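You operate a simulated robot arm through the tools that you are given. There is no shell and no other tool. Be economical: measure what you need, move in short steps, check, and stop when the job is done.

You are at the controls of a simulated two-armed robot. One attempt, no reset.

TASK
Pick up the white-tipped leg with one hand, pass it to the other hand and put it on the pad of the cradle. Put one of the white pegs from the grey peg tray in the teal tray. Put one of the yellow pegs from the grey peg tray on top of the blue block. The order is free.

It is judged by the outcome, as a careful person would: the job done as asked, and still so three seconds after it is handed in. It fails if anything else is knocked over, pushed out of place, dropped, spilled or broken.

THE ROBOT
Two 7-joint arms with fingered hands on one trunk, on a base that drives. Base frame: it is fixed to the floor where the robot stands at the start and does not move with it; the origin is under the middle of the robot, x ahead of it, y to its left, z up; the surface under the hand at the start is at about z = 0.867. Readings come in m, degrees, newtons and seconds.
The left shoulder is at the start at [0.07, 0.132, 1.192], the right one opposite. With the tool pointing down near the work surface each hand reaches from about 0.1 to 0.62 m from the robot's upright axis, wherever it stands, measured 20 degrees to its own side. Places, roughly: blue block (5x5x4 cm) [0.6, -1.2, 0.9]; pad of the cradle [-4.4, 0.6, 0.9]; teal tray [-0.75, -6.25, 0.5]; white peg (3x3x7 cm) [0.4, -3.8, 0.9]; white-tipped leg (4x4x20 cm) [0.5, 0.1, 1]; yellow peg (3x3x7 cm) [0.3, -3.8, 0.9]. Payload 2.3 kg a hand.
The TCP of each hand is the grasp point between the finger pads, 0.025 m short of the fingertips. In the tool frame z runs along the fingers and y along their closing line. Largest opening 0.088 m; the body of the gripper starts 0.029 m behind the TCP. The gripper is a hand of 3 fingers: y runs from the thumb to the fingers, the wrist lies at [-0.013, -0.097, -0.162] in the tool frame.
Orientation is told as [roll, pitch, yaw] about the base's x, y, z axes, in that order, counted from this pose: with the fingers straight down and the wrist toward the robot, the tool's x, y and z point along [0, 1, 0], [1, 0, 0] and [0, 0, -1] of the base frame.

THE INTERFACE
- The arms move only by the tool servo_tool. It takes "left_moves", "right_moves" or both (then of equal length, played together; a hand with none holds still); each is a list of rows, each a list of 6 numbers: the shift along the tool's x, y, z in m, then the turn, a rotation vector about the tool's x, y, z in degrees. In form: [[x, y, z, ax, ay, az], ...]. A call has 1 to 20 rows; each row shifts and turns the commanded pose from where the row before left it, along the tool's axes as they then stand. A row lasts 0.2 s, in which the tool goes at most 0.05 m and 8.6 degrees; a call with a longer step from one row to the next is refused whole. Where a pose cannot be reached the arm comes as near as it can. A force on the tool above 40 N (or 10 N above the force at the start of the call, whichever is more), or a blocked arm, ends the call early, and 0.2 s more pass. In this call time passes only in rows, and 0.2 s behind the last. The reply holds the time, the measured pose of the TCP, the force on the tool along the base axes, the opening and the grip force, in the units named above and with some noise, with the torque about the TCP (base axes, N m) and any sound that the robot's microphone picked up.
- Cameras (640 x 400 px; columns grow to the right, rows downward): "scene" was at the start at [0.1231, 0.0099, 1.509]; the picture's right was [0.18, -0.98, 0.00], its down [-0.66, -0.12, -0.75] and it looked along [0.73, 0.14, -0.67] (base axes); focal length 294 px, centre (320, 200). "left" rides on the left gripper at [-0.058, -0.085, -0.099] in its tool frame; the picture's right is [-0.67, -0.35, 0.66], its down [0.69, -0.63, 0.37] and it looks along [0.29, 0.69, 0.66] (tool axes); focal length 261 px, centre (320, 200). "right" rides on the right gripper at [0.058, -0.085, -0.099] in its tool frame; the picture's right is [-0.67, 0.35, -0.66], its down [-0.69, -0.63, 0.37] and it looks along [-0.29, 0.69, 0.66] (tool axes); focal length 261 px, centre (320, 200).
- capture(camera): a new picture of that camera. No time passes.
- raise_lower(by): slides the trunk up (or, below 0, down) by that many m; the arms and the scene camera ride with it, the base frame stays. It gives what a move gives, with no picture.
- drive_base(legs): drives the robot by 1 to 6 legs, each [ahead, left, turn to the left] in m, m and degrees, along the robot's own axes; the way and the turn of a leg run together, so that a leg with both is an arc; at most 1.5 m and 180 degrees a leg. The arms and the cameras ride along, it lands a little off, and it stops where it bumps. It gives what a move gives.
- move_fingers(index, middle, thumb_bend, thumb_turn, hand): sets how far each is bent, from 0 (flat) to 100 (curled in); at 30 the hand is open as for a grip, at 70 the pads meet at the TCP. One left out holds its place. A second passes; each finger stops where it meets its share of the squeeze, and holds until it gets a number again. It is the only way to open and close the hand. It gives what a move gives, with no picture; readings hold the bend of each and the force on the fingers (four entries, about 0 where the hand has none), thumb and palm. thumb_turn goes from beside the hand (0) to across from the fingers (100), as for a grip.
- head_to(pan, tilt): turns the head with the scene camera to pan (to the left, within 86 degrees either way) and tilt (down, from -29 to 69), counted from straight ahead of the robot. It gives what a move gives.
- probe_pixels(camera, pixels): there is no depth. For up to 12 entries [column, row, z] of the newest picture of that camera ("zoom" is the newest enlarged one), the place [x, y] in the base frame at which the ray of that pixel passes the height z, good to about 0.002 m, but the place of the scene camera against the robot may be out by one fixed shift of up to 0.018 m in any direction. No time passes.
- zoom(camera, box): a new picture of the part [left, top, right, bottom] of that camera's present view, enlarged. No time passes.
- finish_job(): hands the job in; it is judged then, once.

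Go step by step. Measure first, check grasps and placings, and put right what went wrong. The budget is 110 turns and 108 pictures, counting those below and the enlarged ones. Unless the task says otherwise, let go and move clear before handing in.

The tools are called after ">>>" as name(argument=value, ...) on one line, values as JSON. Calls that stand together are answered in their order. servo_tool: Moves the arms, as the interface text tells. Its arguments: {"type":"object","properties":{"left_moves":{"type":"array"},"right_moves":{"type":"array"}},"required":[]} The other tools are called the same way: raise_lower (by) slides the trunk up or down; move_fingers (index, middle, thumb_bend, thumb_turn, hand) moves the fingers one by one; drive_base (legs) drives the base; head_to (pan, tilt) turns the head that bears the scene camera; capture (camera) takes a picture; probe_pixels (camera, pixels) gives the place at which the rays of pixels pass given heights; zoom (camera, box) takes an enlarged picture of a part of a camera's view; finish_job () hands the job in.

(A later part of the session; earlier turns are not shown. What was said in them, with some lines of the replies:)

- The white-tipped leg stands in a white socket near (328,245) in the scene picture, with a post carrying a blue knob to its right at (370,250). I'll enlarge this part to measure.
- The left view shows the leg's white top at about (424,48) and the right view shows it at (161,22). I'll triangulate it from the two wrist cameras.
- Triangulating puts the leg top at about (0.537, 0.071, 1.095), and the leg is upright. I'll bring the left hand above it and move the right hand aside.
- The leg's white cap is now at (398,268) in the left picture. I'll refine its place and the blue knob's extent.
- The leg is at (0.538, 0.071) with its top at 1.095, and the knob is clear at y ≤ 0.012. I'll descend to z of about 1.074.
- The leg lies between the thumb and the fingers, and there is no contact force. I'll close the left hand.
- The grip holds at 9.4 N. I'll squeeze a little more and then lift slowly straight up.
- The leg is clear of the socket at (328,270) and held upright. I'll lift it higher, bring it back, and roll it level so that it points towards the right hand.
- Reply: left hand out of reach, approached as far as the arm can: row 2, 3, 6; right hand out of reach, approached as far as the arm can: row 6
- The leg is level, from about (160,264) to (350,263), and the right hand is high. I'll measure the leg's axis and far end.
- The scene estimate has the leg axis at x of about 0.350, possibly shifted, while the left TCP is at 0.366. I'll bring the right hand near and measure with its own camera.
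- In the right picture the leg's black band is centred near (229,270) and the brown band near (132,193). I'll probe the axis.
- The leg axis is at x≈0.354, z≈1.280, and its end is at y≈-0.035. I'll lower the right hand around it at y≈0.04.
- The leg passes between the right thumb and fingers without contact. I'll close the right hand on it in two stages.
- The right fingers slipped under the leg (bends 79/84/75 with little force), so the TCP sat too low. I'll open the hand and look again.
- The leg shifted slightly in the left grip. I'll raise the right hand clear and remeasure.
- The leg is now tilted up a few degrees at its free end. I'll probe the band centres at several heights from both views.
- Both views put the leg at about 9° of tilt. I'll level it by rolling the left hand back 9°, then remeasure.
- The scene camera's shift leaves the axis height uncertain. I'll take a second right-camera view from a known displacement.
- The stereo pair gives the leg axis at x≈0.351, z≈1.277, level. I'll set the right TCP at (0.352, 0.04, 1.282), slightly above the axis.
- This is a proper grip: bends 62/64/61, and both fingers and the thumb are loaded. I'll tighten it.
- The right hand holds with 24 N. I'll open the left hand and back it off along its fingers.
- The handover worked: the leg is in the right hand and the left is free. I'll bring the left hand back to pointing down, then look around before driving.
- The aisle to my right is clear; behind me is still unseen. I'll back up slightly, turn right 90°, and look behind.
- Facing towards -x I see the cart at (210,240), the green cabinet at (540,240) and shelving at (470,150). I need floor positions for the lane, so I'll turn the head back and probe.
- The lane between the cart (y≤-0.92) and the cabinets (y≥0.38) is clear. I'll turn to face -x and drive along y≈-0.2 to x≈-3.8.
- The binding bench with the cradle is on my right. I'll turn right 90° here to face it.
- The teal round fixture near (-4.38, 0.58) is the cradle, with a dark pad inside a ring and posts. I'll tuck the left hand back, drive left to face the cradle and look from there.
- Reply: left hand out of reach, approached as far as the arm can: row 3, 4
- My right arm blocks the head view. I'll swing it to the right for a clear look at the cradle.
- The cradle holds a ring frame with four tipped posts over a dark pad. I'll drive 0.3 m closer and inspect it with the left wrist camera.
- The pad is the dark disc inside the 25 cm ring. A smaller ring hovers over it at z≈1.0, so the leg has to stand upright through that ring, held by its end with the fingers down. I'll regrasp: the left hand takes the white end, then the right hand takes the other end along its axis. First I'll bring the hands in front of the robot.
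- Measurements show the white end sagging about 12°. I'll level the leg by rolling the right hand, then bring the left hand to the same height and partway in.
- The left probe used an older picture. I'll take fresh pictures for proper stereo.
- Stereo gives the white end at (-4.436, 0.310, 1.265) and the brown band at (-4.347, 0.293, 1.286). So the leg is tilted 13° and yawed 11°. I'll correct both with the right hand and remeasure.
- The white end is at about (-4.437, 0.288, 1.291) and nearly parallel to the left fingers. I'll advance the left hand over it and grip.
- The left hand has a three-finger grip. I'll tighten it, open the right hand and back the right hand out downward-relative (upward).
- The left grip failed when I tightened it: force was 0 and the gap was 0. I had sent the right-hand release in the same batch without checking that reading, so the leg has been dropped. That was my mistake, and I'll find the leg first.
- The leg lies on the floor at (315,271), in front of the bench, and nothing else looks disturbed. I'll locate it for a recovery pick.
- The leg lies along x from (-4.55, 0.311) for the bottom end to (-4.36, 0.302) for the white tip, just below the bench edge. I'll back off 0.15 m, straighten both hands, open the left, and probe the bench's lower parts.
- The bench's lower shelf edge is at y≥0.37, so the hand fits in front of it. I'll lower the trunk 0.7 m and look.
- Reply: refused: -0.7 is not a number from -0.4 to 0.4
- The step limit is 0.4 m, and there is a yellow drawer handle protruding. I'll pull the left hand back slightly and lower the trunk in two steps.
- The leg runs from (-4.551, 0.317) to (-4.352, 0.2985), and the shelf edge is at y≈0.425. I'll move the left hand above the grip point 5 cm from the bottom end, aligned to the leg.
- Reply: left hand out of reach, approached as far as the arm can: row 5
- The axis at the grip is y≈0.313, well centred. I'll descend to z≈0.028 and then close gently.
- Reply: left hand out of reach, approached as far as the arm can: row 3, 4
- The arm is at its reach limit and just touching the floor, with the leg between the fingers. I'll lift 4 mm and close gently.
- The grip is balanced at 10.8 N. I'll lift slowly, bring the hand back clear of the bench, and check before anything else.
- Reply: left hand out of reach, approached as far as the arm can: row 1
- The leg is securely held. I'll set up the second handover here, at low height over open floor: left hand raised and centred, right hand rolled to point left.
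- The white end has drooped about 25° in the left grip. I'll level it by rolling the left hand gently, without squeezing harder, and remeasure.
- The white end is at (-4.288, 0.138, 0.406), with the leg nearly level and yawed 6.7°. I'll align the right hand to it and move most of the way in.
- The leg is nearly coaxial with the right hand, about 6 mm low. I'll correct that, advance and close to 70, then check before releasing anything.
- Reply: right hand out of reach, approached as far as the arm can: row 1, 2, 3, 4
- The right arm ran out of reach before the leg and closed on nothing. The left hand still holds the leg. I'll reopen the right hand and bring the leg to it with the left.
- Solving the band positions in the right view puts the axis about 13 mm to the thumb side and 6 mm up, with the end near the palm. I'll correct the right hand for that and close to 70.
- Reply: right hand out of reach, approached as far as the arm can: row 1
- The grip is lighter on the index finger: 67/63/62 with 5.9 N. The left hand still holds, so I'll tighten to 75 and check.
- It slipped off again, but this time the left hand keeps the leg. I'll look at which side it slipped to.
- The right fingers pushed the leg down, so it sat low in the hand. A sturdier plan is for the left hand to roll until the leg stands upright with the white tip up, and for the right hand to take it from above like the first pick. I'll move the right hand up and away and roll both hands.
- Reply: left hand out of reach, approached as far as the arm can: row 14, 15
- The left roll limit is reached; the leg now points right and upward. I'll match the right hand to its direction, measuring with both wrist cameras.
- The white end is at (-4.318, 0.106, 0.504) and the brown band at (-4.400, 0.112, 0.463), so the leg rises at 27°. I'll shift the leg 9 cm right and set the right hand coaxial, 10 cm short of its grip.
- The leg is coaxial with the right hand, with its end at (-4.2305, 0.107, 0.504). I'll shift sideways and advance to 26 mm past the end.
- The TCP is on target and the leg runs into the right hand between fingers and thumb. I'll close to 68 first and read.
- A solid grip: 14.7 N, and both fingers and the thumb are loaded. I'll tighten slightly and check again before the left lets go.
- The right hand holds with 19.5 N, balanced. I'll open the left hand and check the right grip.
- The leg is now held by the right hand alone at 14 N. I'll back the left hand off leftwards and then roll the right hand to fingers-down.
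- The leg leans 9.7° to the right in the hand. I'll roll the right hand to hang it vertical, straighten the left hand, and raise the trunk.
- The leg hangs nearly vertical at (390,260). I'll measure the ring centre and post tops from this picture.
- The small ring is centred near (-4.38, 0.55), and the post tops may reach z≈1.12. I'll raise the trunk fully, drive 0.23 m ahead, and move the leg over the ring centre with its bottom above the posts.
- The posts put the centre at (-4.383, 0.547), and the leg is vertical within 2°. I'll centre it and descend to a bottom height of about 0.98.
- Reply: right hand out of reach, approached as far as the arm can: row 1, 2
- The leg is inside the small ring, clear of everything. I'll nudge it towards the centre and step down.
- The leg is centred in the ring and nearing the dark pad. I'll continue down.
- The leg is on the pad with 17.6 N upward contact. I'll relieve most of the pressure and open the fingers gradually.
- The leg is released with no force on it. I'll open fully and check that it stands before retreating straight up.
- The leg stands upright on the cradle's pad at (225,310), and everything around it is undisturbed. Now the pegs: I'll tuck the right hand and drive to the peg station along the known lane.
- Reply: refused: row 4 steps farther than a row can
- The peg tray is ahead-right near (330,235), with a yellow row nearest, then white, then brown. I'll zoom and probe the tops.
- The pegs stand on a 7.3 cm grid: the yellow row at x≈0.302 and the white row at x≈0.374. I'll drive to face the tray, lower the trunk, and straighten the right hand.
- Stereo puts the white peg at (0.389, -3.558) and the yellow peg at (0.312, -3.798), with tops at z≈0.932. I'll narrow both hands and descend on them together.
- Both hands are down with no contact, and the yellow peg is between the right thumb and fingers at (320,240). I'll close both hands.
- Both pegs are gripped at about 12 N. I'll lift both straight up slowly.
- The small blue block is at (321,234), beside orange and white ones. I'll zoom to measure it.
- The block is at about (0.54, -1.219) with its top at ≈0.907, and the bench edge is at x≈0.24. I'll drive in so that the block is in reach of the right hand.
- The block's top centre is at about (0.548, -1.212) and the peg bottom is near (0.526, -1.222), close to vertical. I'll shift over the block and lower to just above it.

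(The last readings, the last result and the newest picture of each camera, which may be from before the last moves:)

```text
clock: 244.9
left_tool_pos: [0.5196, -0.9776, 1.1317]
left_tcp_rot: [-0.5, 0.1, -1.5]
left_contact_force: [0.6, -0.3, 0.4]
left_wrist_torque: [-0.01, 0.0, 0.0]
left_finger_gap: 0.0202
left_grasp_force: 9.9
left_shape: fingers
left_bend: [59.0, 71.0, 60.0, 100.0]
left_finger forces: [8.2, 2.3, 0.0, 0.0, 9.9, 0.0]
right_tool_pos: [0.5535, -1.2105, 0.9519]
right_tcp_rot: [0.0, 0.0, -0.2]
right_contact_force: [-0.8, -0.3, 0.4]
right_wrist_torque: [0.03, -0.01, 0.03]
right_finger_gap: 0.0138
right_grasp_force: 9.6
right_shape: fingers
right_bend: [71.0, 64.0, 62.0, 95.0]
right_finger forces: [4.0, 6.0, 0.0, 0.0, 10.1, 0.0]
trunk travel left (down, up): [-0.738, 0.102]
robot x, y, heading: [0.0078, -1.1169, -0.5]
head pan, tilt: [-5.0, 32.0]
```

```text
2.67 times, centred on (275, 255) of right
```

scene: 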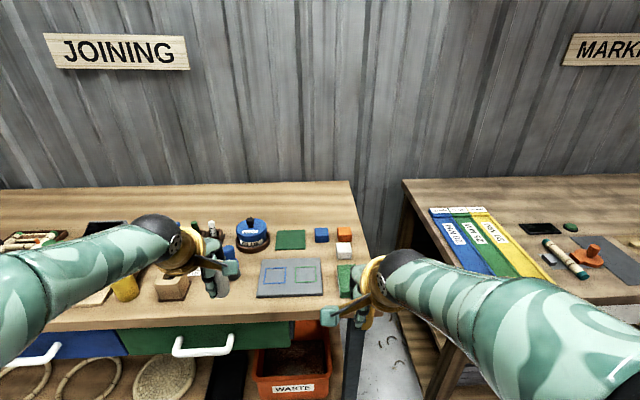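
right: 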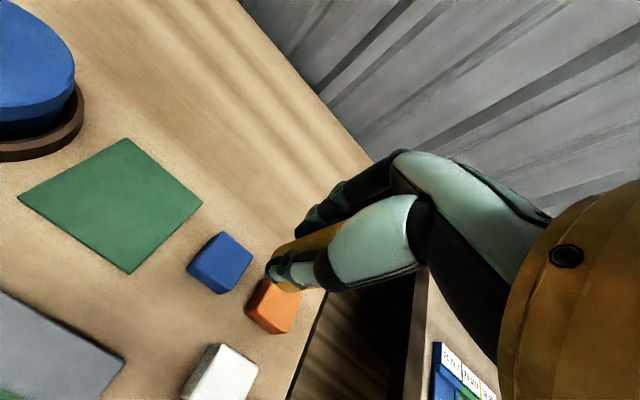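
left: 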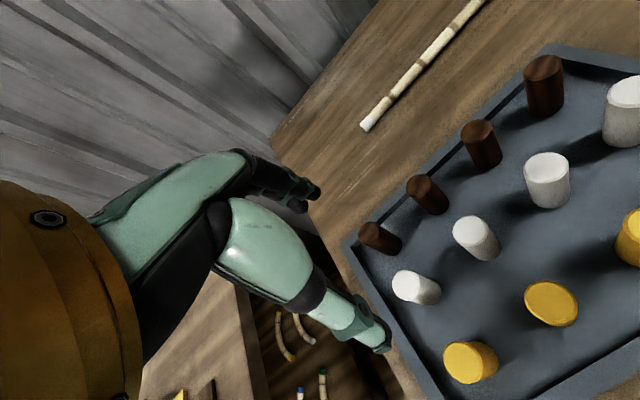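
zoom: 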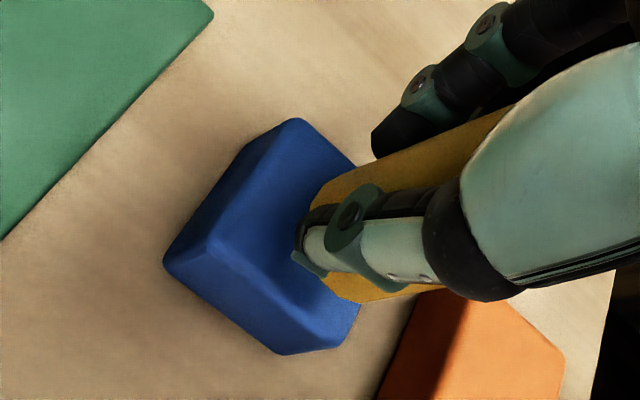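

The peg is just above the block but about 7 mm right of its centre. I'll shift left 6 mm and lower to contact.

>>> servo_tool(right_moves=[[0.006, -0.001, 0, 0, 0, 0], [0, 0, 0.003, 0, 0, 0], [0, 0, 0, 0, 0, 0]])

>>> servo_tool(right_moves=[[0, 0, 0.003, 0, 0, 0], [0, 0, 0, 0, 0, 0]])

```text
clock: 245.7
left_tool_pos: [0.521, -0.9769, 1.131]
left_tcp_rot: [-0.5, 0.2, -1.6]
left_contact_force: [0.7, 0.3, -0.2]
left_wrist_torque: [-0.03, 0.01, 0.0]
left_finger_gap: 0.0203
left_grasp_force: 10.9
left_shape: fingers
left_bend: [59.0, 71.0, 60.0, 100.0]
left_finger forces: [8.2, 2.4, 0.1, 0.0, 10.0, 0.0]
right_tool_pos: [0.5509, -1.2032, 0.947]
right_tcp_rot: [0.0, 0.0, -0.2]
right_contact_force: [-0.1, -0.1, -0.5]
right_wrist_torque: [0.04, -0.04, 0.02]
right_finger_gap: 0.0136
right_grasp_force: 10.0
right_shape: fingers
right_bend: [71.0, 64.0, 62.0, 95.0]
right_finger forces: [4.0, 6.0, 0.0, 0.0, 10.0, 0.0]
trunk travel left (down, up): [-0.738, 0.102]
robot x, y, heading: [0.0106, -1.1152, -0.5]
head pan, tilt: [-5.0, 32.0]
```

```text
clock: 246.3
left_tool_pos: [0.5212, -0.9785, 1.1308]
left_tcp_rot: [-0.5, 0.2, -1.6]
left_contact_force: [-0.1, 0.1, 0.4]
left_wrist_torque: [0.02, 0.04, -0.02]
left_finger_gap: 0.0202
left_grasp_force: 9.8
left_shape: fingers
left_bend: [59.0, 71.0, 60.0, 100.0]
left_finger forces: [8.2, 2.4, 0.0, 0.1, 9.9, 0.1]
right_tool_pos: [0.552, -1.2043, 0.9433]
right_tcp_rot: [0.0, 0.0, -0.2]
right_contact_force: [0.0, -0.7, -0.2]
right_wrist_torque: [-0.02, -0.02, 0.0]
right_finger_gap: 0.0138
right_grasp_force: 10.1
right_shape: fingers
right_bend: [71.0, 64.0, 62.0, 95.0]
right_finger forces: [4.0, 6.0, 0.0, 0.1, 10.0, 0.0]
trunk travel left (down, up): [-0.738, 0.102]
robot x, y, heading: [0.013, -1.1147, -0.0]
head pan, tilt: [-5.0, 32.0]
```

>>> servo_tool(right_moves=[[0, 0, 0.003, 0, 0, 0], [0, 0, 0, 0, 0, 0]])

>>> servo_tool(right_moves=[[0, 0, 0.002, 0, 0, 0], [0, 0, 0, 0, 0, 0]])

>>> servo_tool(right_moves=[[0, 0, 0.002, 0, 0, 0], [0, 0, 0, 0, 0, 0]])

```text
clock: 246.9
left_tool_pos: [0.5201, -0.977, 1.1325]
left_tcp_rot: [-0.5, 0.2, -1.5]
left_contact_force: [-0.5, -0.2, -0.4]
left_wrist_torque: [-0.01, -0.01, 0.0]
left_finger_gap: 0.0207
left_grasp_force: 10.8
left_shape: fingers
left_bend: [59.0, 71.0, 60.0, 100.0]
left_finger forces: [8.2, 2.5, 0.0, 0.0, 9.9, 0.0]
right_tool_pos: [0.5512, -1.2039, 0.9406]
right_tcp_rot: [0.0, -0.1, -0.1]
right_contact_force: [-1.2, 0.8, -0.6]
right_wrist_torque: [-0.02, -0.01, 0.03]
right_finger_gap: 0.0136
right_grasp_force: 9.8
right_shape: fingers
right_bend: [71.0, 64.0, 62.0, 95.0]
right_finger forces: [4.0, 6.0, 0.0, 0.0, 10.0, 0.0]
trunk travel left (down, up): [-0.738, 0.102]
robot x, y, heading: [0.0085, -1.1115, -0.2]
head pan, tilt: [-5.0, 32.0]
```

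```text
clock: 247.5
left_tool_pos: [0.5205, -0.9772, 1.1318]
left_tcp_rot: [-0.5, 0.2, -1.6]
left_contact_force: [0.5, 0.2, -0.1]
left_wrist_torque: [0.01, -0.01, 0.02]
left_finger_gap: 0.0204
left_grasp_force: 10.0
left_shape: fingers
left_bend: [59.0, 71.0, 60.0, 100.0]
left_finger forces: [8.1, 2.4, 0.0, 0.1, 9.9, 0.1]
right_tool_pos: [0.5515, -1.2046, 0.9394]
right_tcp_rot: [0.0, 0.0, -0.1]
right_contact_force: [0.1, -0.3, 0.8]
right_wrist_torque: [0.02, 0.05, 0.01]
right_finger_gap: 0.0136
right_grasp_force: 10.3
right_shape: fingers
right_bend: [71.0, 64.0, 62.0, 95.0]
right_finger forces: [3.9, 6.0, 0.0, 0.0, 10.0, 0.0]
trunk travel left (down, up): [-0.738, 0.102]
robot x, y, heading: [0.0093, -1.1142, -0.4]
head pan, tilt: [-5.0, 32.0]
```

```text
clock: 248.1
left_tool_pos: [0.5195, -0.9793, 1.1318]
left_tcp_rot: [-0.6, 0.2, -1.6]
left_contact_force: [0.0, 0.2, -0.7]
left_wrist_torque: [-0.01, -0.03, 0.05]
left_finger_gap: 0.0201
left_grasp_force: 10.6
left_shape: fingers
left_bend: [59.0, 71.0, 60.0, 100.0]
left_finger forces: [8.2, 2.4, 0.0, 0.0, 9.9, 0.1]
right_tool_pos: [0.5521, -1.2038, 0.9363]
right_tcp_rot: [0.0, -0.1, -0.2]
right_contact_force: [0.9, -0.4, -0.9]
right_wrist_torque: [0.04, 0.02, 0.0]
right_finger_gap: 0.0134
right_grasp_force: 10.1
right_shape: fingers
right_bend: [71.0, 64.0, 62.0, 95.0]
right_finger forces: [4.1, 6.1, 0.0, 0.0, 9.9, 0.1]
trunk travel left (down, up): [-0.738, 0.102]
robot x, y, heading: [0.0085, -1.1167, -0.3]
head pan, tilt: [-5.0, 32.0]
```

>>> servo_tool(right_moves=[[0, 0, 0.003, 0, 0, 0], [0, 0, 0, 0, 0, 0]])

>>> servo_tool(right_moves=[[0, 0, 0.003, 0, 0, 0], [0, 0, 0, 0, 0, 0]])

```text
clock: 248.7
left_tool_pos: [0.5199, -0.9771, 1.1311]
left_tcp_rot: [-0.6, 0.2, -1.7]
left_contact_force: [-0.4, -0.1, -0.6]
left_wrist_torque: [0.0, -0.01, 0.0]
left_finger_gap: 0.0201
left_grasp_force: 10.2
left_shape: fingers
left_bend: [59.0, 71.0, 60.0, 100.0]
left_finger forces: [8.2, 2.4, 0.1, 0.1, 9.9, 0.1]
right_tool_pos: [0.5508, -1.2047, 0.9333]
right_tcp_rot: [0.1, 0.0, -0.2]
right_contact_force: [0.1, -0.4, -0.6]
right_wrist_torque: [0.01, 0.0, -0.01]
right_finger_gap: 0.0136
right_grasp_force: 9.4
right_shape: fingers
right_bend: [71.0, 64.0, 62.0, 95.0]
right_finger forces: [4.1, 6.0, 0.1, 0.0, 10.0, 0.0]
trunk travel left (down, up): [-0.738, 0.102]
robot x, y, heading: [0.01, -1.114, -0.4]
head pan, tilt: [-5.0, 32.0]
```

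```text
clock: 249.3
left_tool_pos: [0.5192, -0.9777, 1.1322]
left_tcp_rot: [-0.5, 0.2, -1.7]
left_contact_force: [-0.2, -1.0, -0.7]
left_wrist_torque: [-0.04, 0.03, -0.02]
left_finger_gap: 0.0204
left_grasp_force: 10.5
left_shape: fingers
left_bend: [59.0, 71.0, 60.0, 100.0]
left_finger forces: [8.3, 2.4, 0.0, 0.0, 9.9, 0.1]
right_tool_pos: [0.5503, -1.2031, 0.9316]
right_tcp_rot: [0.0, -0.1, -0.2]
right_contact_force: [0.7, 0.2, 4.2]
right_wrist_torque: [0.0, 0.01, 0.01]
right_finger_gap: 0.0133
right_grasp_force: 10.5
right_shape: fingers
right_bend: [71.0, 64.0, 62.0, 95.0]
right_finger forces: [4.2, 6.6, 0.0, 0.0, 10.5, 0.0]
trunk travel left (down, up): [-0.738, 0.102]
robot x, y, heading: [0.0115, -1.1164, -0.2]
head pan, tilt: [-5.0, 32.0]
5 turns are left
```

Contact is 4 N: the yellow peg rests on the block. Turns are short, so I'll release it, retreat straight up, drive to face the far bench, and look.

>>> move_fingers(hand="right", index=55, middle=55, thumb_bend=55)

>>> move_fingers(hand="right", index=35, middle=35, thumb_bend=35)

>>> servo_tool(right_moves=[[0, 0, -0.01, 0, 0, 0], [0, 0, -0.02, 0, 0, 0], [0, 0, -0.03, 0, 0, 0], [0, 0, -0.03, 0, 0, 0], [0, 0, -0.04, 0, 0, 0], [0, 0, -0.04, 0, 0, 0], [0, 0, -0.03, 0, 0, 0]])

>>> drive_base(legs=[[-0.45, 0, 0], [0, -1.4, 0], [0, -1.4, 0], [0, -1.4, 0], [0, 0, -90]])

>>> head_to(pan=-15, tilt=38)

>>> capture(camera="scene")

>>> probe_pixels(camera="scene", pixels=[[320, 200, 0.5], [320, 150, 0.5], [320, 250, 0.5], [250, 200, 0.5], [390, 200, 0.5], [250, 150, 0.5], [390, 150, 0.5], [320, 100, 0.5], [320, 200, 0.9], [320, 150, 0.9], [320, 100, 0.9], [390, 250, 0.5]])

```text
clock: 250.3
left_tool_pos: [0.5195, -0.9787, 1.131]
left_tcp_rot: [-0.5, 0.1, -1.6]
left_contact_force: [-0.4, -0.1, -1.2]
left_wrist_torque: [0.02, -0.02, 0.0]
left_finger_gap: 0.0204
left_grasp_force: 10.6
left_shape: fingers
left_bend: [59.0, 71.0, 60.0, 100.0]
left_finger forces: [8.1, 2.4, 0.0, 0.0, 9.9, 0.0]
right_tool_pos: [0.5506, -1.2034, 0.9319]
right_tcp_rot: [0.0, 0.0, -0.2]
right_contact_force: [-0.1, -0.9, 0.1]
right_wrist_torque: [-0.03, 0.01, 0.01]
right_finger_gap: 0.03
right_grasp_force: 0.1
right_shape: fingers
right_bend: [55.0, 55.0, 55.0, 97.0]
right_finger forces: [0.1, 0.1, 0.0, 0.0, 0.1, 0.0]
trunk travel left (down, up): [-0.738, 0.102]
robot x, y, heading: [0.0101, -1.1166, -0.3]
head pan, tilt: [-5.0, 32.0]
```

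```text
clock: 251.3
left_tool_pos: [0.5196, -0.9779, 1.132]
left_tcp_rot: [-0.4, 0.2, -1.6]
left_contact_force: [0.7, -0.3, 0.3]
left_wrist_torque: [0.01, 0.03, 0.01]
left_finger_gap: 0.0203
left_grasp_force: 10.2
left_shape: fingers
left_bend: [59.0, 71.0, 60.0, 100.0]
left_finger forces: [8.1, 2.4, 0.0, 0.1, 9.9, 0.0]
right_tool_pos: [0.551, -1.2036, 0.9313]
right_tcp_rot: [0.0, 0.0, -0.2]
right_contact_force: [0.4, -0.4, -0.4]
right_wrist_torque: [-0.02, -0.02, 0.01]
right_finger_gap: 0.0735
right_grasp_force: 0.1
right_shape: fingers
right_bend: [35.0, 35.0, 35.0, 97.0]
right_finger forces: [0.0, 0.0, 0.1, 0.0, 0.0, 0.0]
trunk travel left (down, up): [-0.738, 0.102]
robot x, y, heading: [0.0106, -1.1131, 0.0]
head pan, tilt: [-5.0, 32.0]
```

```text
clock: 252.9
left_tool_pos: [0.5202, -0.9774, 1.1318]
left_tcp_rot: [-0.6, 0.2, -1.6]
left_contact_force: [0.8, 0.4, -0.1]
left_wrist_torque: [-0.02, 0.01, -0.02]
left_finger_gap: 0.0204
left_grasp_force: 10.3
left_shape: fingers
left_bend: [59.0, 71.0, 60.0, 100.0]
left_finger forces: [8.1, 2.5, 0.0, 0.1, 9.9, 0.1]
right_tool_pos: [0.5513, -1.2043, 1.1288]
right_tcp_rot: [0.0, 0.1, -0.1]
right_contact_force: [0.1, -0.4, 0.3]
right_wrist_torque: [-0.01, 0.0, 0.01]
right_finger_gap: 0.0738
right_grasp_force: 0.1
right_shape: fingers
right_bend: [35.0, 35.0, 35.0, 97.0]
right_finger forces: [0.1, 0.0, 0.0, 0.0, 0.0, 0.1]
trunk travel left (down, up): [-0.738, 0.102]
robot x, y, heading: [0.0109, -1.117, -0.2]
head pan, tilt: [-5.0, 32.0]
```

```text
clock: 279.0
left_tool_pos: [-0.4427, -5.7947, 1.131]
left_tcp_rot: [-0.5, 0.1, -92.5]
left_contact_force: [0.7, 0.0, -0.1]
left_wrist_torque: [0.03, 0.02, 0.04]
left_finger_gap: 0.0199
left_grasp_force: 9.9
left_shape: fingers
left_bend: [59.0, 71.0, 60.0, 100.0]
left_finger forces: [7.8, 2.4, 0.0, 0.0, 9.5, 0.0]
right_tool_pos: [-0.6693, -5.8221, 1.1297]
right_tcp_rot: [0.0, 0.0, -91.1]
right_contact_force: [0.3, 0.1, 0.6]
right_wrist_torque: [0.0, 0.02, 0.0]
right_finger_gap: 0.0738
right_grasp_force: 0.1
right_shape: fingers
right_bend: [35.0, 35.0, 35.0, 97.0]
right_finger forces: [0.0, 0.0, 0.1, 0.0, 0.0, 0.0]
trunk travel left (down, up): [-0.738, 0.102]
robot x, y, heading: [-0.5728, -5.2818, -91.3]
head pan, tilt: [-5.0, 32.0]
```

```text
clock: 279.7
left_tool_pos: [-0.4435, -5.7936, 1.1317]
left_tcp_rot: [-0.5, 0.2, -92.4]
left_contact_force: [0.3, 0.1, -0.6]
left_wrist_torque: [-0.01, -0.01, 0.0]
left_finger_gap: 0.0202
left_grasp_force: 9.7
left_shape: fingers
left_bend: [59.0, 71.0, 60.0, 100.0]
left_finger forces: [7.8, 2.4, 0.0, 0.0, 9.4, 0.1]
right_tool_pos: [-0.6699, -5.8229, 1.1287]
right_tcp_rot: [0.0, 0.0, -91.1]
right_contact_force: [0.2, -0.9, 0.8]
right_wrist_torque: [0.0, 0.04, 0.02]
right_finger_gap: 0.0738
right_grasp_force: 0.0
right_shape: fingers
right_bend: [35.0, 35.0, 35.0, 97.0]
right_finger forces: [0.0, 0.0, 0.1, 0.0, 0.0, 0.0]
trunk travel left (down, up): [-0.738, 0.102]
robot x, y, heading: [-0.5717, -5.2831, -91.2]
head pan, tilt: [-15.0, 38.0]
```

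```text
1 pictures are left
```

scene: 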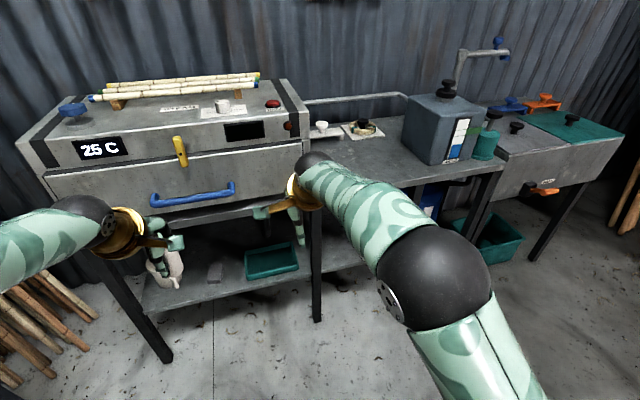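

```text
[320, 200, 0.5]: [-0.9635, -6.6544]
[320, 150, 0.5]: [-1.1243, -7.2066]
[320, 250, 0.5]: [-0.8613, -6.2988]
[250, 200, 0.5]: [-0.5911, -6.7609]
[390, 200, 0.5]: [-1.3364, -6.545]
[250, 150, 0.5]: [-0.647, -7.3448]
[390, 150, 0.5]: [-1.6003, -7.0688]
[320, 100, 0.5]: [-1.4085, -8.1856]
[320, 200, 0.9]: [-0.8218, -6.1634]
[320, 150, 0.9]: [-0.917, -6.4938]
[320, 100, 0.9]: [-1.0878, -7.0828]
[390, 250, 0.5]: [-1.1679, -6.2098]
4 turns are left
```

The yellow peg stayed put on release (zero force). The teal tray is on the lower shelf at (270,262), under the bench. I'll lower the trunk and left hand here, tuck the right hand, and measure the tray and bench edges.

>>> probe_pixels(camera="scene", pixels=[[270, 264, 0.48], [271, 248, 0.5], [244, 265, 0.5], [300, 262, 0.5], [272, 278, 0.5], [317, 320, 0.0], [170, 360, 0.0], [270, 294, 0.46], [265, 205, 0.7], [265, 205, 0.8], [265, 205, 0.9], [265, 192, 0.8]])

>>> raise_lower(by=-0.4)

>>> servo_tool(left_moves=[[0, 0, 0.03, 0, 0, 0], [0, 0, 0.03, 0, 0, 0], [0, 0, 0.03, 0, 0, 0], [0, 0, 0.03, 0, 0, 0], [0, 0, 0.03, 0, 0, 0]], right_moves=[[0, -0.04, 0, 0, 0, 0], [0, -0.04, 0, 0, 0, 0], [0, -0.04, 0, 0, 0, 0], [0, -0.04, 0, 0, 0, 0], [0, -0.04, 0, 0, 0, 0]])

>>> drive_base(legs=[[0, -0.12, 1.3]])

```text
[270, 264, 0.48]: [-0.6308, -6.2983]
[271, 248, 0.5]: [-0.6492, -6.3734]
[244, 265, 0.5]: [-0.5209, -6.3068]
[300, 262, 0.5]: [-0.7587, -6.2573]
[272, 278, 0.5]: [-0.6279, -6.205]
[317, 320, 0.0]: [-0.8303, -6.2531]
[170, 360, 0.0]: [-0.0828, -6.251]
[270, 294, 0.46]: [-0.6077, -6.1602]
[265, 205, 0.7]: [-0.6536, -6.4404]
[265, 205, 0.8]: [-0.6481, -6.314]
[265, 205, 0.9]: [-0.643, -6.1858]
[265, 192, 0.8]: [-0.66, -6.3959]
```

```text
clock: 283.6
left_tool_pos: [-0.443, -5.7943, 0.7309]
left_tcp_rot: [-0.5, 0.2, -92.5]
left_contact_force: [-0.4, -0.3, 0.1]
left_wrist_torque: [0.03, 0.0, -0.01]
left_finger_gap: 0.0201
left_grasp_force: 10.2
left_shape: fingers
left_bend: [59.0, 71.0, 60.0, 100.0]
left_finger forces: [7.9, 2.4, 0.0, 0.0, 9.6, 0.0]
right_tool_pos: [-0.67, -5.8224, 0.729]
right_tcp_rot: [0.1, 0.1, -91.1]
right_contact_force: [-0.5, 0.0, 0.2]
right_wrist_torque: [0.02, 0.02, 0.01]
right_finger_gap: 0.0737
right_grasp_force: 0.1
right_shape: fingers
right_bend: [35.0, 35.0, 35.0, 97.0]
right_finger forces: [0.0, 0.0, 0.1, 0.1, 0.0, 0.0]
trunk travel left (down, up): [-0.338, 0.502]
robot x, y, heading: [-0.57, -5.2812, -91.1]
head pan, tilt: [-15.0, 38.0]
```

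```text
clock: 284.8
left_tool_pos: [-0.4457, -5.791, 0.5787]
left_tcp_rot: [-0.5, 0.0, -92.5]
left_contact_force: [0.4, -0.4, -0.9]
left_wrist_torque: [0.03, 0.04, -0.01]
left_finger_gap: 0.0198
left_grasp_force: 9.6
left_shape: fingers
left_bend: [59.0, 71.0, 61.0, 100.0]
left_finger forces: [7.6, 2.0, 0.0, 0.0, 9.0, 0.1]
right_tool_pos: [-0.6644, -5.6199, 0.7299]
right_tcp_rot: [0.1, -0.1, -91.2]
right_contact_force: [-0.4, -0.8, -0.2]
right_wrist_torque: [-0.01, 0.03, -0.04]
right_finger_gap: 0.074
right_grasp_force: 0.0
right_shape: fingers
right_bend: [35.0, 35.0, 35.0, 97.0]
right_finger forces: [0.0, 0.1, 0.0, 0.0, 0.0, 0.0]
right hand out of reach, approached as far as the arm can: row 4
trunk travel left (down, up): [-0.338, 0.502]
robot x, y, heading: [-0.5693, -5.2804, -91.5]
head pan, tilt: [-15.0, 38.0]
```

```text
clock: 286.0
left_tool_pos: [-0.5531, -5.7873, 0.5792]
left_tcp_rot: [-0.4, 0.2, -91.1]
left_contact_force: [0.1, 0.0, -0.7]
left_wrist_torque: [0.02, 0.02, 0.01]
left_finger_gap: 0.0193
left_grasp_force: 9.4
left_shape: fingers
left_bend: [59.0, 71.0, 61.0, 100.0]
left_finger forces: [7.8, 1.9, 0.0, 0.0, 9.1, 0.0]
right_tool_pos: [-0.7755, -5.6197, 0.7299]
right_tcp_rot: [0.0, 0.0, -89.8]
right_contact_force: [-1.6, 0.0, -0.3]
right_wrist_torque: [0.0, -0.01, -0.02]
right_finger_gap: 0.0737
right_grasp_force: 0.2
right_shape: fingers
right_bend: [35.0, 35.0, 35.0, 97.0]
right_finger forces: [0.0, 0.0, 0.1, 0.0, 0.0, 0.1]
trunk travel left (down, up): [-0.338, 0.502]
robot x, y, heading: [-0.692, -5.2816, -89.7]
head pan, tilt: [-15.0, 38.0]
3 turns are left
```

The tray spans x -0.52 to -0.76 and y -6.20 to -6.37, with its rim at z≈0.5, and the bench underside is at about z 0.88. I'll drive the left hand in under the bench, above the tray, and take the last picture.

>>> drive_base(legs=[[0.42, -0.087, 0]])

>>> servo_tool(left_moves=[[0, 0.03, 0, 0, 0, 0], [0, 0.03, 0, 0, 0, 0], [0, 0, 0, 0, 0, 0]])

>>> capture(camera="left")

>>> probe_pixels(camera="left", pixels=[[400, 250, 0.47], [360, 280, 0.47], [400, 300, 0.47], [450, 250, 0.47], [450, 300, 0.47], [500, 250, 0.47], [500, 200, 0.47], [450, 200, 0.47], [550, 250, 0.47], [500, 300, 0.47], [400, 200, 0.47], [550, 150, 0.47]])

```text
clock: 288.6
left_tool_pos: [-0.6353, -6.2105, 0.5788]
left_tcp_rot: [-0.5, 0.2, -90.8]
left_contact_force: [0.1, 0.1, -0.3]
left_wrist_torque: [-0.02, 0.0, -0.02]
left_finger_gap: 0.0196
left_grasp_force: 9.1
left_shape: fingers
left_bend: [59.0, 71.0, 61.0, 100.0]
left_finger forces: [7.7, 1.9, 0.0, 0.0, 9.0, 0.1]
right_tool_pos: [-0.8585, -6.0445, 0.7308]
right_tcp_rot: [0.0, 0.0, -89.4]
right_contact_force: [0.3, -0.7, 0.3]
right_wrist_torque: [0.0, 0.02, 0.03]
right_finger_gap: 0.0738
right_grasp_force: 0.0
right_shape: fingers
right_bend: [35.0, 35.0, 35.0, 97.0]
right_finger forces: [0.0, 0.0, 0.0, 0.1, 0.1, 0.0]
trunk travel left (down, up): [-0.338, 0.502]
robot x, y, heading: [-0.7765, -5.706, -89.3]
head pan, tilt: [-15.0, 38.0]
```

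```text
clock: 289.4
left_tool_pos: [-0.6346, -6.2682, 0.5796]
left_tcp_rot: [-0.5, 0.2, -90.8]
left_contact_force: [-0.4, -0.3, -0.5]
left_wrist_torque: [0.0, 0.02, 0.04]
left_finger_gap: 0.0194
left_grasp_force: 9.3
left_shape: fingers
left_bend: [59.0, 71.0, 61.0, 100.0]
left_finger forces: [7.7, 1.8, 0.0, 0.0, 9.0, 0.0]
right_tool_pos: [-0.8572, -6.0452, 0.7307]
right_tcp_rot: [0.0, 0.0, -89.4]
right_contact_force: [0.0, -0.1, 0.0]
right_wrist_torque: [0.02, 0.02, -0.03]
right_finger_gap: 0.0741
right_grasp_force: 0.0
right_shape: fingers
right_bend: [35.0, 35.0, 35.0, 97.0]
right_finger forces: [0.1, 0.0, 0.0, 0.0, 0.0, 0.0]
trunk travel left (down, up): [-0.338, 0.502]
robot x, y, heading: [-0.7735, -5.6995, -89.7]
head pan, tilt: [-15.0, 38.0]
```

```text
0 pictures are left
```

left: 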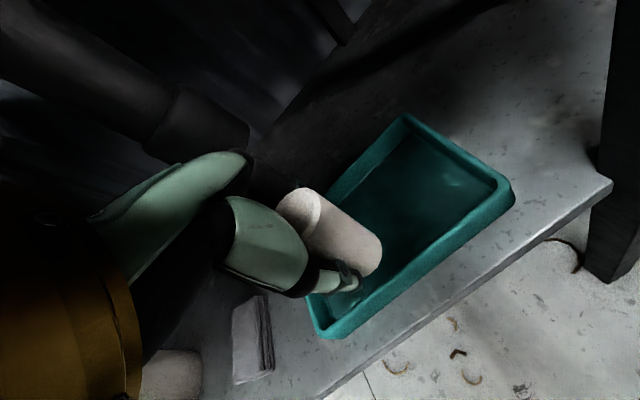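

```text
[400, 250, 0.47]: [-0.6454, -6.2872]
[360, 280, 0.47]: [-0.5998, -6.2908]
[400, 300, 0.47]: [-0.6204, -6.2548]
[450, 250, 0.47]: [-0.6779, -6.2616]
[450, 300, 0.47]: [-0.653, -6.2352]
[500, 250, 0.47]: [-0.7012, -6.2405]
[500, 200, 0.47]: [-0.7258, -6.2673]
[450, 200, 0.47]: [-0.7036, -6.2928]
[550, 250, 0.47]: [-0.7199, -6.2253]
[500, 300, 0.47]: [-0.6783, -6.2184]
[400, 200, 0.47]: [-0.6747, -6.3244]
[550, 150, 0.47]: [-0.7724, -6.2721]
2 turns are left
```

The tray's centre is near (-0.645, -6.31), and the peg is slightly too far forward-left of it. I'll nudge the base to centre it, lower it to the tray floor, release gently, lift clear and back out.

>>> drive_base(legs=[[0.045, -0.035, 0]])

>>> servo_tool(left_moves=[[0, 0, 0.02, 0, 0, 0], [0, 0, 0.02, 0, 0, 0], [0, 0, 0.015, 0, 0, 0], [0, 0, 0.005, 0, 0, 0], [0, 0, 0.004, 0, 0, 0]])

>>> move_fingers(hand="left", index=56, middle=56, thumb_bend=56)

>>> move_fingers(hand="left", index=46, middle=46, thumb_bend=46)

>>> servo_tool(left_moves=[[0, 0, -0.01, 0, 0, 0], [0, 0, -0.02, 0, 0, 0], [0, 0, -0.03, 0, 0, 0], [0, 0, -0.035, 0, 0, 0]])

>>> drive_base(legs=[[-0.4, 0, 0]])

```text
clock: 290.4
left_tool_pos: [-0.6699, -6.3146, 0.5788]
left_tcp_rot: [-0.5, 0.2, -90.8]
left_contact_force: [0.3, -0.2, -0.8]
left_wrist_torque: [-0.04, -0.01, 0.01]
left_finger_gap: 0.0197
left_grasp_force: 9.7
left_shape: fingers
left_bend: [59.0, 71.0, 61.0, 100.0]
left_finger forces: [7.7, 1.8, 0.1, 0.1, 8.9, 0.0]
right_tool_pos: [-0.8912, -6.0898, 0.7305]
right_tcp_rot: [0.0, 0.1, -89.5]
right_contact_force: [-0.1, -0.1, 0.4]
right_wrist_torque: [0.01, 0.0, 0.03]
right_finger_gap: 0.074
right_grasp_force: 0.1
right_shape: fingers
right_bend: [35.0, 35.0, 35.0, 97.0]
right_finger forces: [0.1, 0.1, 0.0, 0.0, 0.1, 0.0]
trunk travel left (down, up): [-0.338, 0.502]
robot x, y, heading: [-0.8136, -5.7521, -89.5]
head pan, tilt: [-15.0, 38.0]
```

```text
clock: 291.6
left_tool_pos: [-0.6687, -6.3164, 0.5137]
left_tcp_rot: [-0.6, 0.2, -90.7]
left_contact_force: [0.4, 0.0, 0.0]
left_wrist_torque: [0.01, 0.02, 0.01]
left_finger_gap: 0.0195
left_grasp_force: 9.2
left_shape: fingers
left_bend: [59.0, 71.0, 61.0, 100.0]
left_finger forces: [7.6, 1.7, 0.1, 0.1, 8.9, 0.1]
right_tool_pos: [-0.8929, -6.0905, 0.7314]
right_tcp_rot: [0.0, 0.0, -89.4]
right_contact_force: [-0.7, 0.2, 0.0]
right_wrist_torque: [-0.02, -0.04, 0.01]
right_finger_gap: 0.074
right_grasp_force: 0.0
right_shape: fingers
right_bend: [35.0, 35.0, 35.0, 97.0]
right_finger forces: [0.0, 0.1, 0.0, 0.0, 0.0, 0.1]
trunk travel left (down, up): [-0.338, 0.502]
robot x, y, heading: [-0.8101, -5.7529, -89.4]
head pan, tilt: [-15.0, 38.0]
```

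```text
clock: 292.6
left_tool_pos: [-0.6699, -6.3152, 0.516]
left_tcp_rot: [-0.5, 0.1, -90.7]
left_contact_force: [-0.2, 0.2, -0.5]
left_wrist_torque: [0.0, -0.02, 0.0]
left_finger_gap: 0.028
left_grasp_force: 0.2
left_shape: fingers
left_bend: [56.0, 56.0, 56.0, 100.0]
left_finger forces: [0.0, 0.0, 0.0, 0.0, 0.0, 0.0]
right_tool_pos: [-0.8923, -6.089, 0.7304]
right_tcp_rot: [0.0, 0.1, -89.5]
right_contact_force: [-0.6, -0.3, -0.6]
right_wrist_torque: [-0.01, 0.01, -0.03]
right_finger_gap: 0.0739
right_grasp_force: 0.1
right_shape: fingers
right_bend: [35.0, 35.0, 35.0, 97.0]
right_finger forces: [0.1, 0.0, 0.0, 0.0, 0.0, 0.0]
trunk travel left (down, up): [-0.338, 0.502]
robot x, y, heading: [-0.8138, -5.7501, -89.5]
head pan, tilt: [-15.0, 38.0]
```

```text
clock: 293.6
left_tool_pos: [-0.6697, -6.3148, 0.5149]
left_tcp_rot: [-0.5, 0.2, -90.8]
left_contact_force: [-0.8, -0.4, -0.1]
left_wrist_torque: [-0.02, 0.02, 0.02]
left_finger_gap: 0.0495
left_grasp_force: 0.1
left_shape: fingers
left_bend: [46.0, 46.0, 46.0, 100.0]
left_finger forces: [0.0, 0.1, 0.0, 0.0, 0.1, 0.0]
right_tool_pos: [-0.8929, -6.0892, 0.7317]
right_tcp_rot: [0.1, 0.0, -89.6]
right_contact_force: [0.1, 0.1, 1.0]
right_wrist_torque: [0.03, 0.01, -0.01]
right_finger_gap: 0.0738
right_grasp_force: 0.1
right_shape: fingers
right_bend: [35.0, 35.0, 35.0, 97.0]
right_finger forces: [0.0, 0.1, 0.0, 0.1, 0.1, 0.0]
trunk travel left (down, up): [-0.338, 0.502]
robot x, y, heading: [-0.8103, -5.7492, -89.5]
head pan, tilt: [-15.0, 38.0]
```

```text
clock: 294.6
left_tool_pos: [-0.6675, -6.3136, 0.609]
left_tcp_rot: [-0.4, 0.1, -90.8]
left_contact_force: [-0.1, -0.6, 0.7]
left_wrist_torque: [0.01, -0.02, 0.04]
left_finger_gap: 0.0496
left_grasp_force: 0.1
left_shape: fingers
left_bend: [46.0, 46.0, 46.0, 100.0]
left_finger forces: [0.0, 0.1, 0.0, 0.0, 0.0, 0.0]
right_tool_pos: [-0.8923, -6.0901, 0.7306]
right_tcp_rot: [-0.1, -0.1, -89.6]
right_contact_force: [-0.3, 1.0, 0.3]
right_wrist_torque: [0.0, 0.0, -0.02]
right_finger_gap: 0.0738
right_grasp_force: 0.0
right_shape: fingers
right_bend: [35.0, 35.0, 35.0, 97.0]
right_finger forces: [0.1, 0.0, 0.1, 0.0, 0.1, 0.0]
trunk travel left (down, up): [-0.338, 0.502]
robot x, y, heading: [-0.811, -5.7533, -89.4]
head pan, tilt: [-15.0, 38.0]
```

```text
clock: 297.1
left_tool_pos: [-0.6699, -5.9076, 0.6089]
left_tcp_rot: [-0.5, 0.0, -90.7]
left_contact_force: [0.4, 0.3, 1.0]
left_wrist_torque: [-0.03, -0.01, -0.01]
left_finger_gap: 0.0498
left_grasp_force: 0.0
left_shape: fingers
left_bend: [46.0, 46.0, 46.0, 100.0]
left_finger forces: [0.1, 0.0, 0.1, 0.0, 0.1, 0.0]
right_tool_pos: [-0.8951, -5.685, 0.731]
right_tcp_rot: [-0.1, 0.0, -89.3]
right_contact_force: [0.0, -0.3, -0.1]
right_wrist_torque: [-0.03, 0.01, -0.03]
right_finger_gap: 0.0738
right_grasp_force: 0.1
right_shape: fingers
right_bend: [35.0, 35.0, 35.0, 97.0]
right_finger forces: [0.0, 0.1, 0.1, 0.0, 0.1, 0.0]
trunk travel left (down, up): [-0.338, 0.502]
robot x, y, heading: [-0.813, -5.3438, -89.6]
head pan, tilt: [-15.0, 38.0]
1 turns are left
```

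The white peg was let go inside the teal tray, both hands are empty and clear, and the readings show no bumps. No pictures are left and this is the last turn, so I'm handing the job in.

>>> finish_job()

```text
The job is handed in.
```

I handed the job in: the leg stands on the cradle pad, and I placed both pegs but could not check them with a picture afterwards.

- **Leg:** it stands upright on the pad, which I confirmed in a picture after letting go. I dropped it on the floor once during the handover: I tightened the left grip and opened the right hand in the same step without checking, and the left grip had failed. I picked it up again with the left hand and passed it to the right. Nothing else looked disturbed by the fall.
- **Yellow peg:** I lowered it onto the blue block until I felt contact (about 4 N), then let go and moved clear.
- **White peg:** I let it go inside the teal tray. I felt no contact with the tray floor first, so it may have dropped a few millimetres, and it was tilted in the hand, so it may be lying down.
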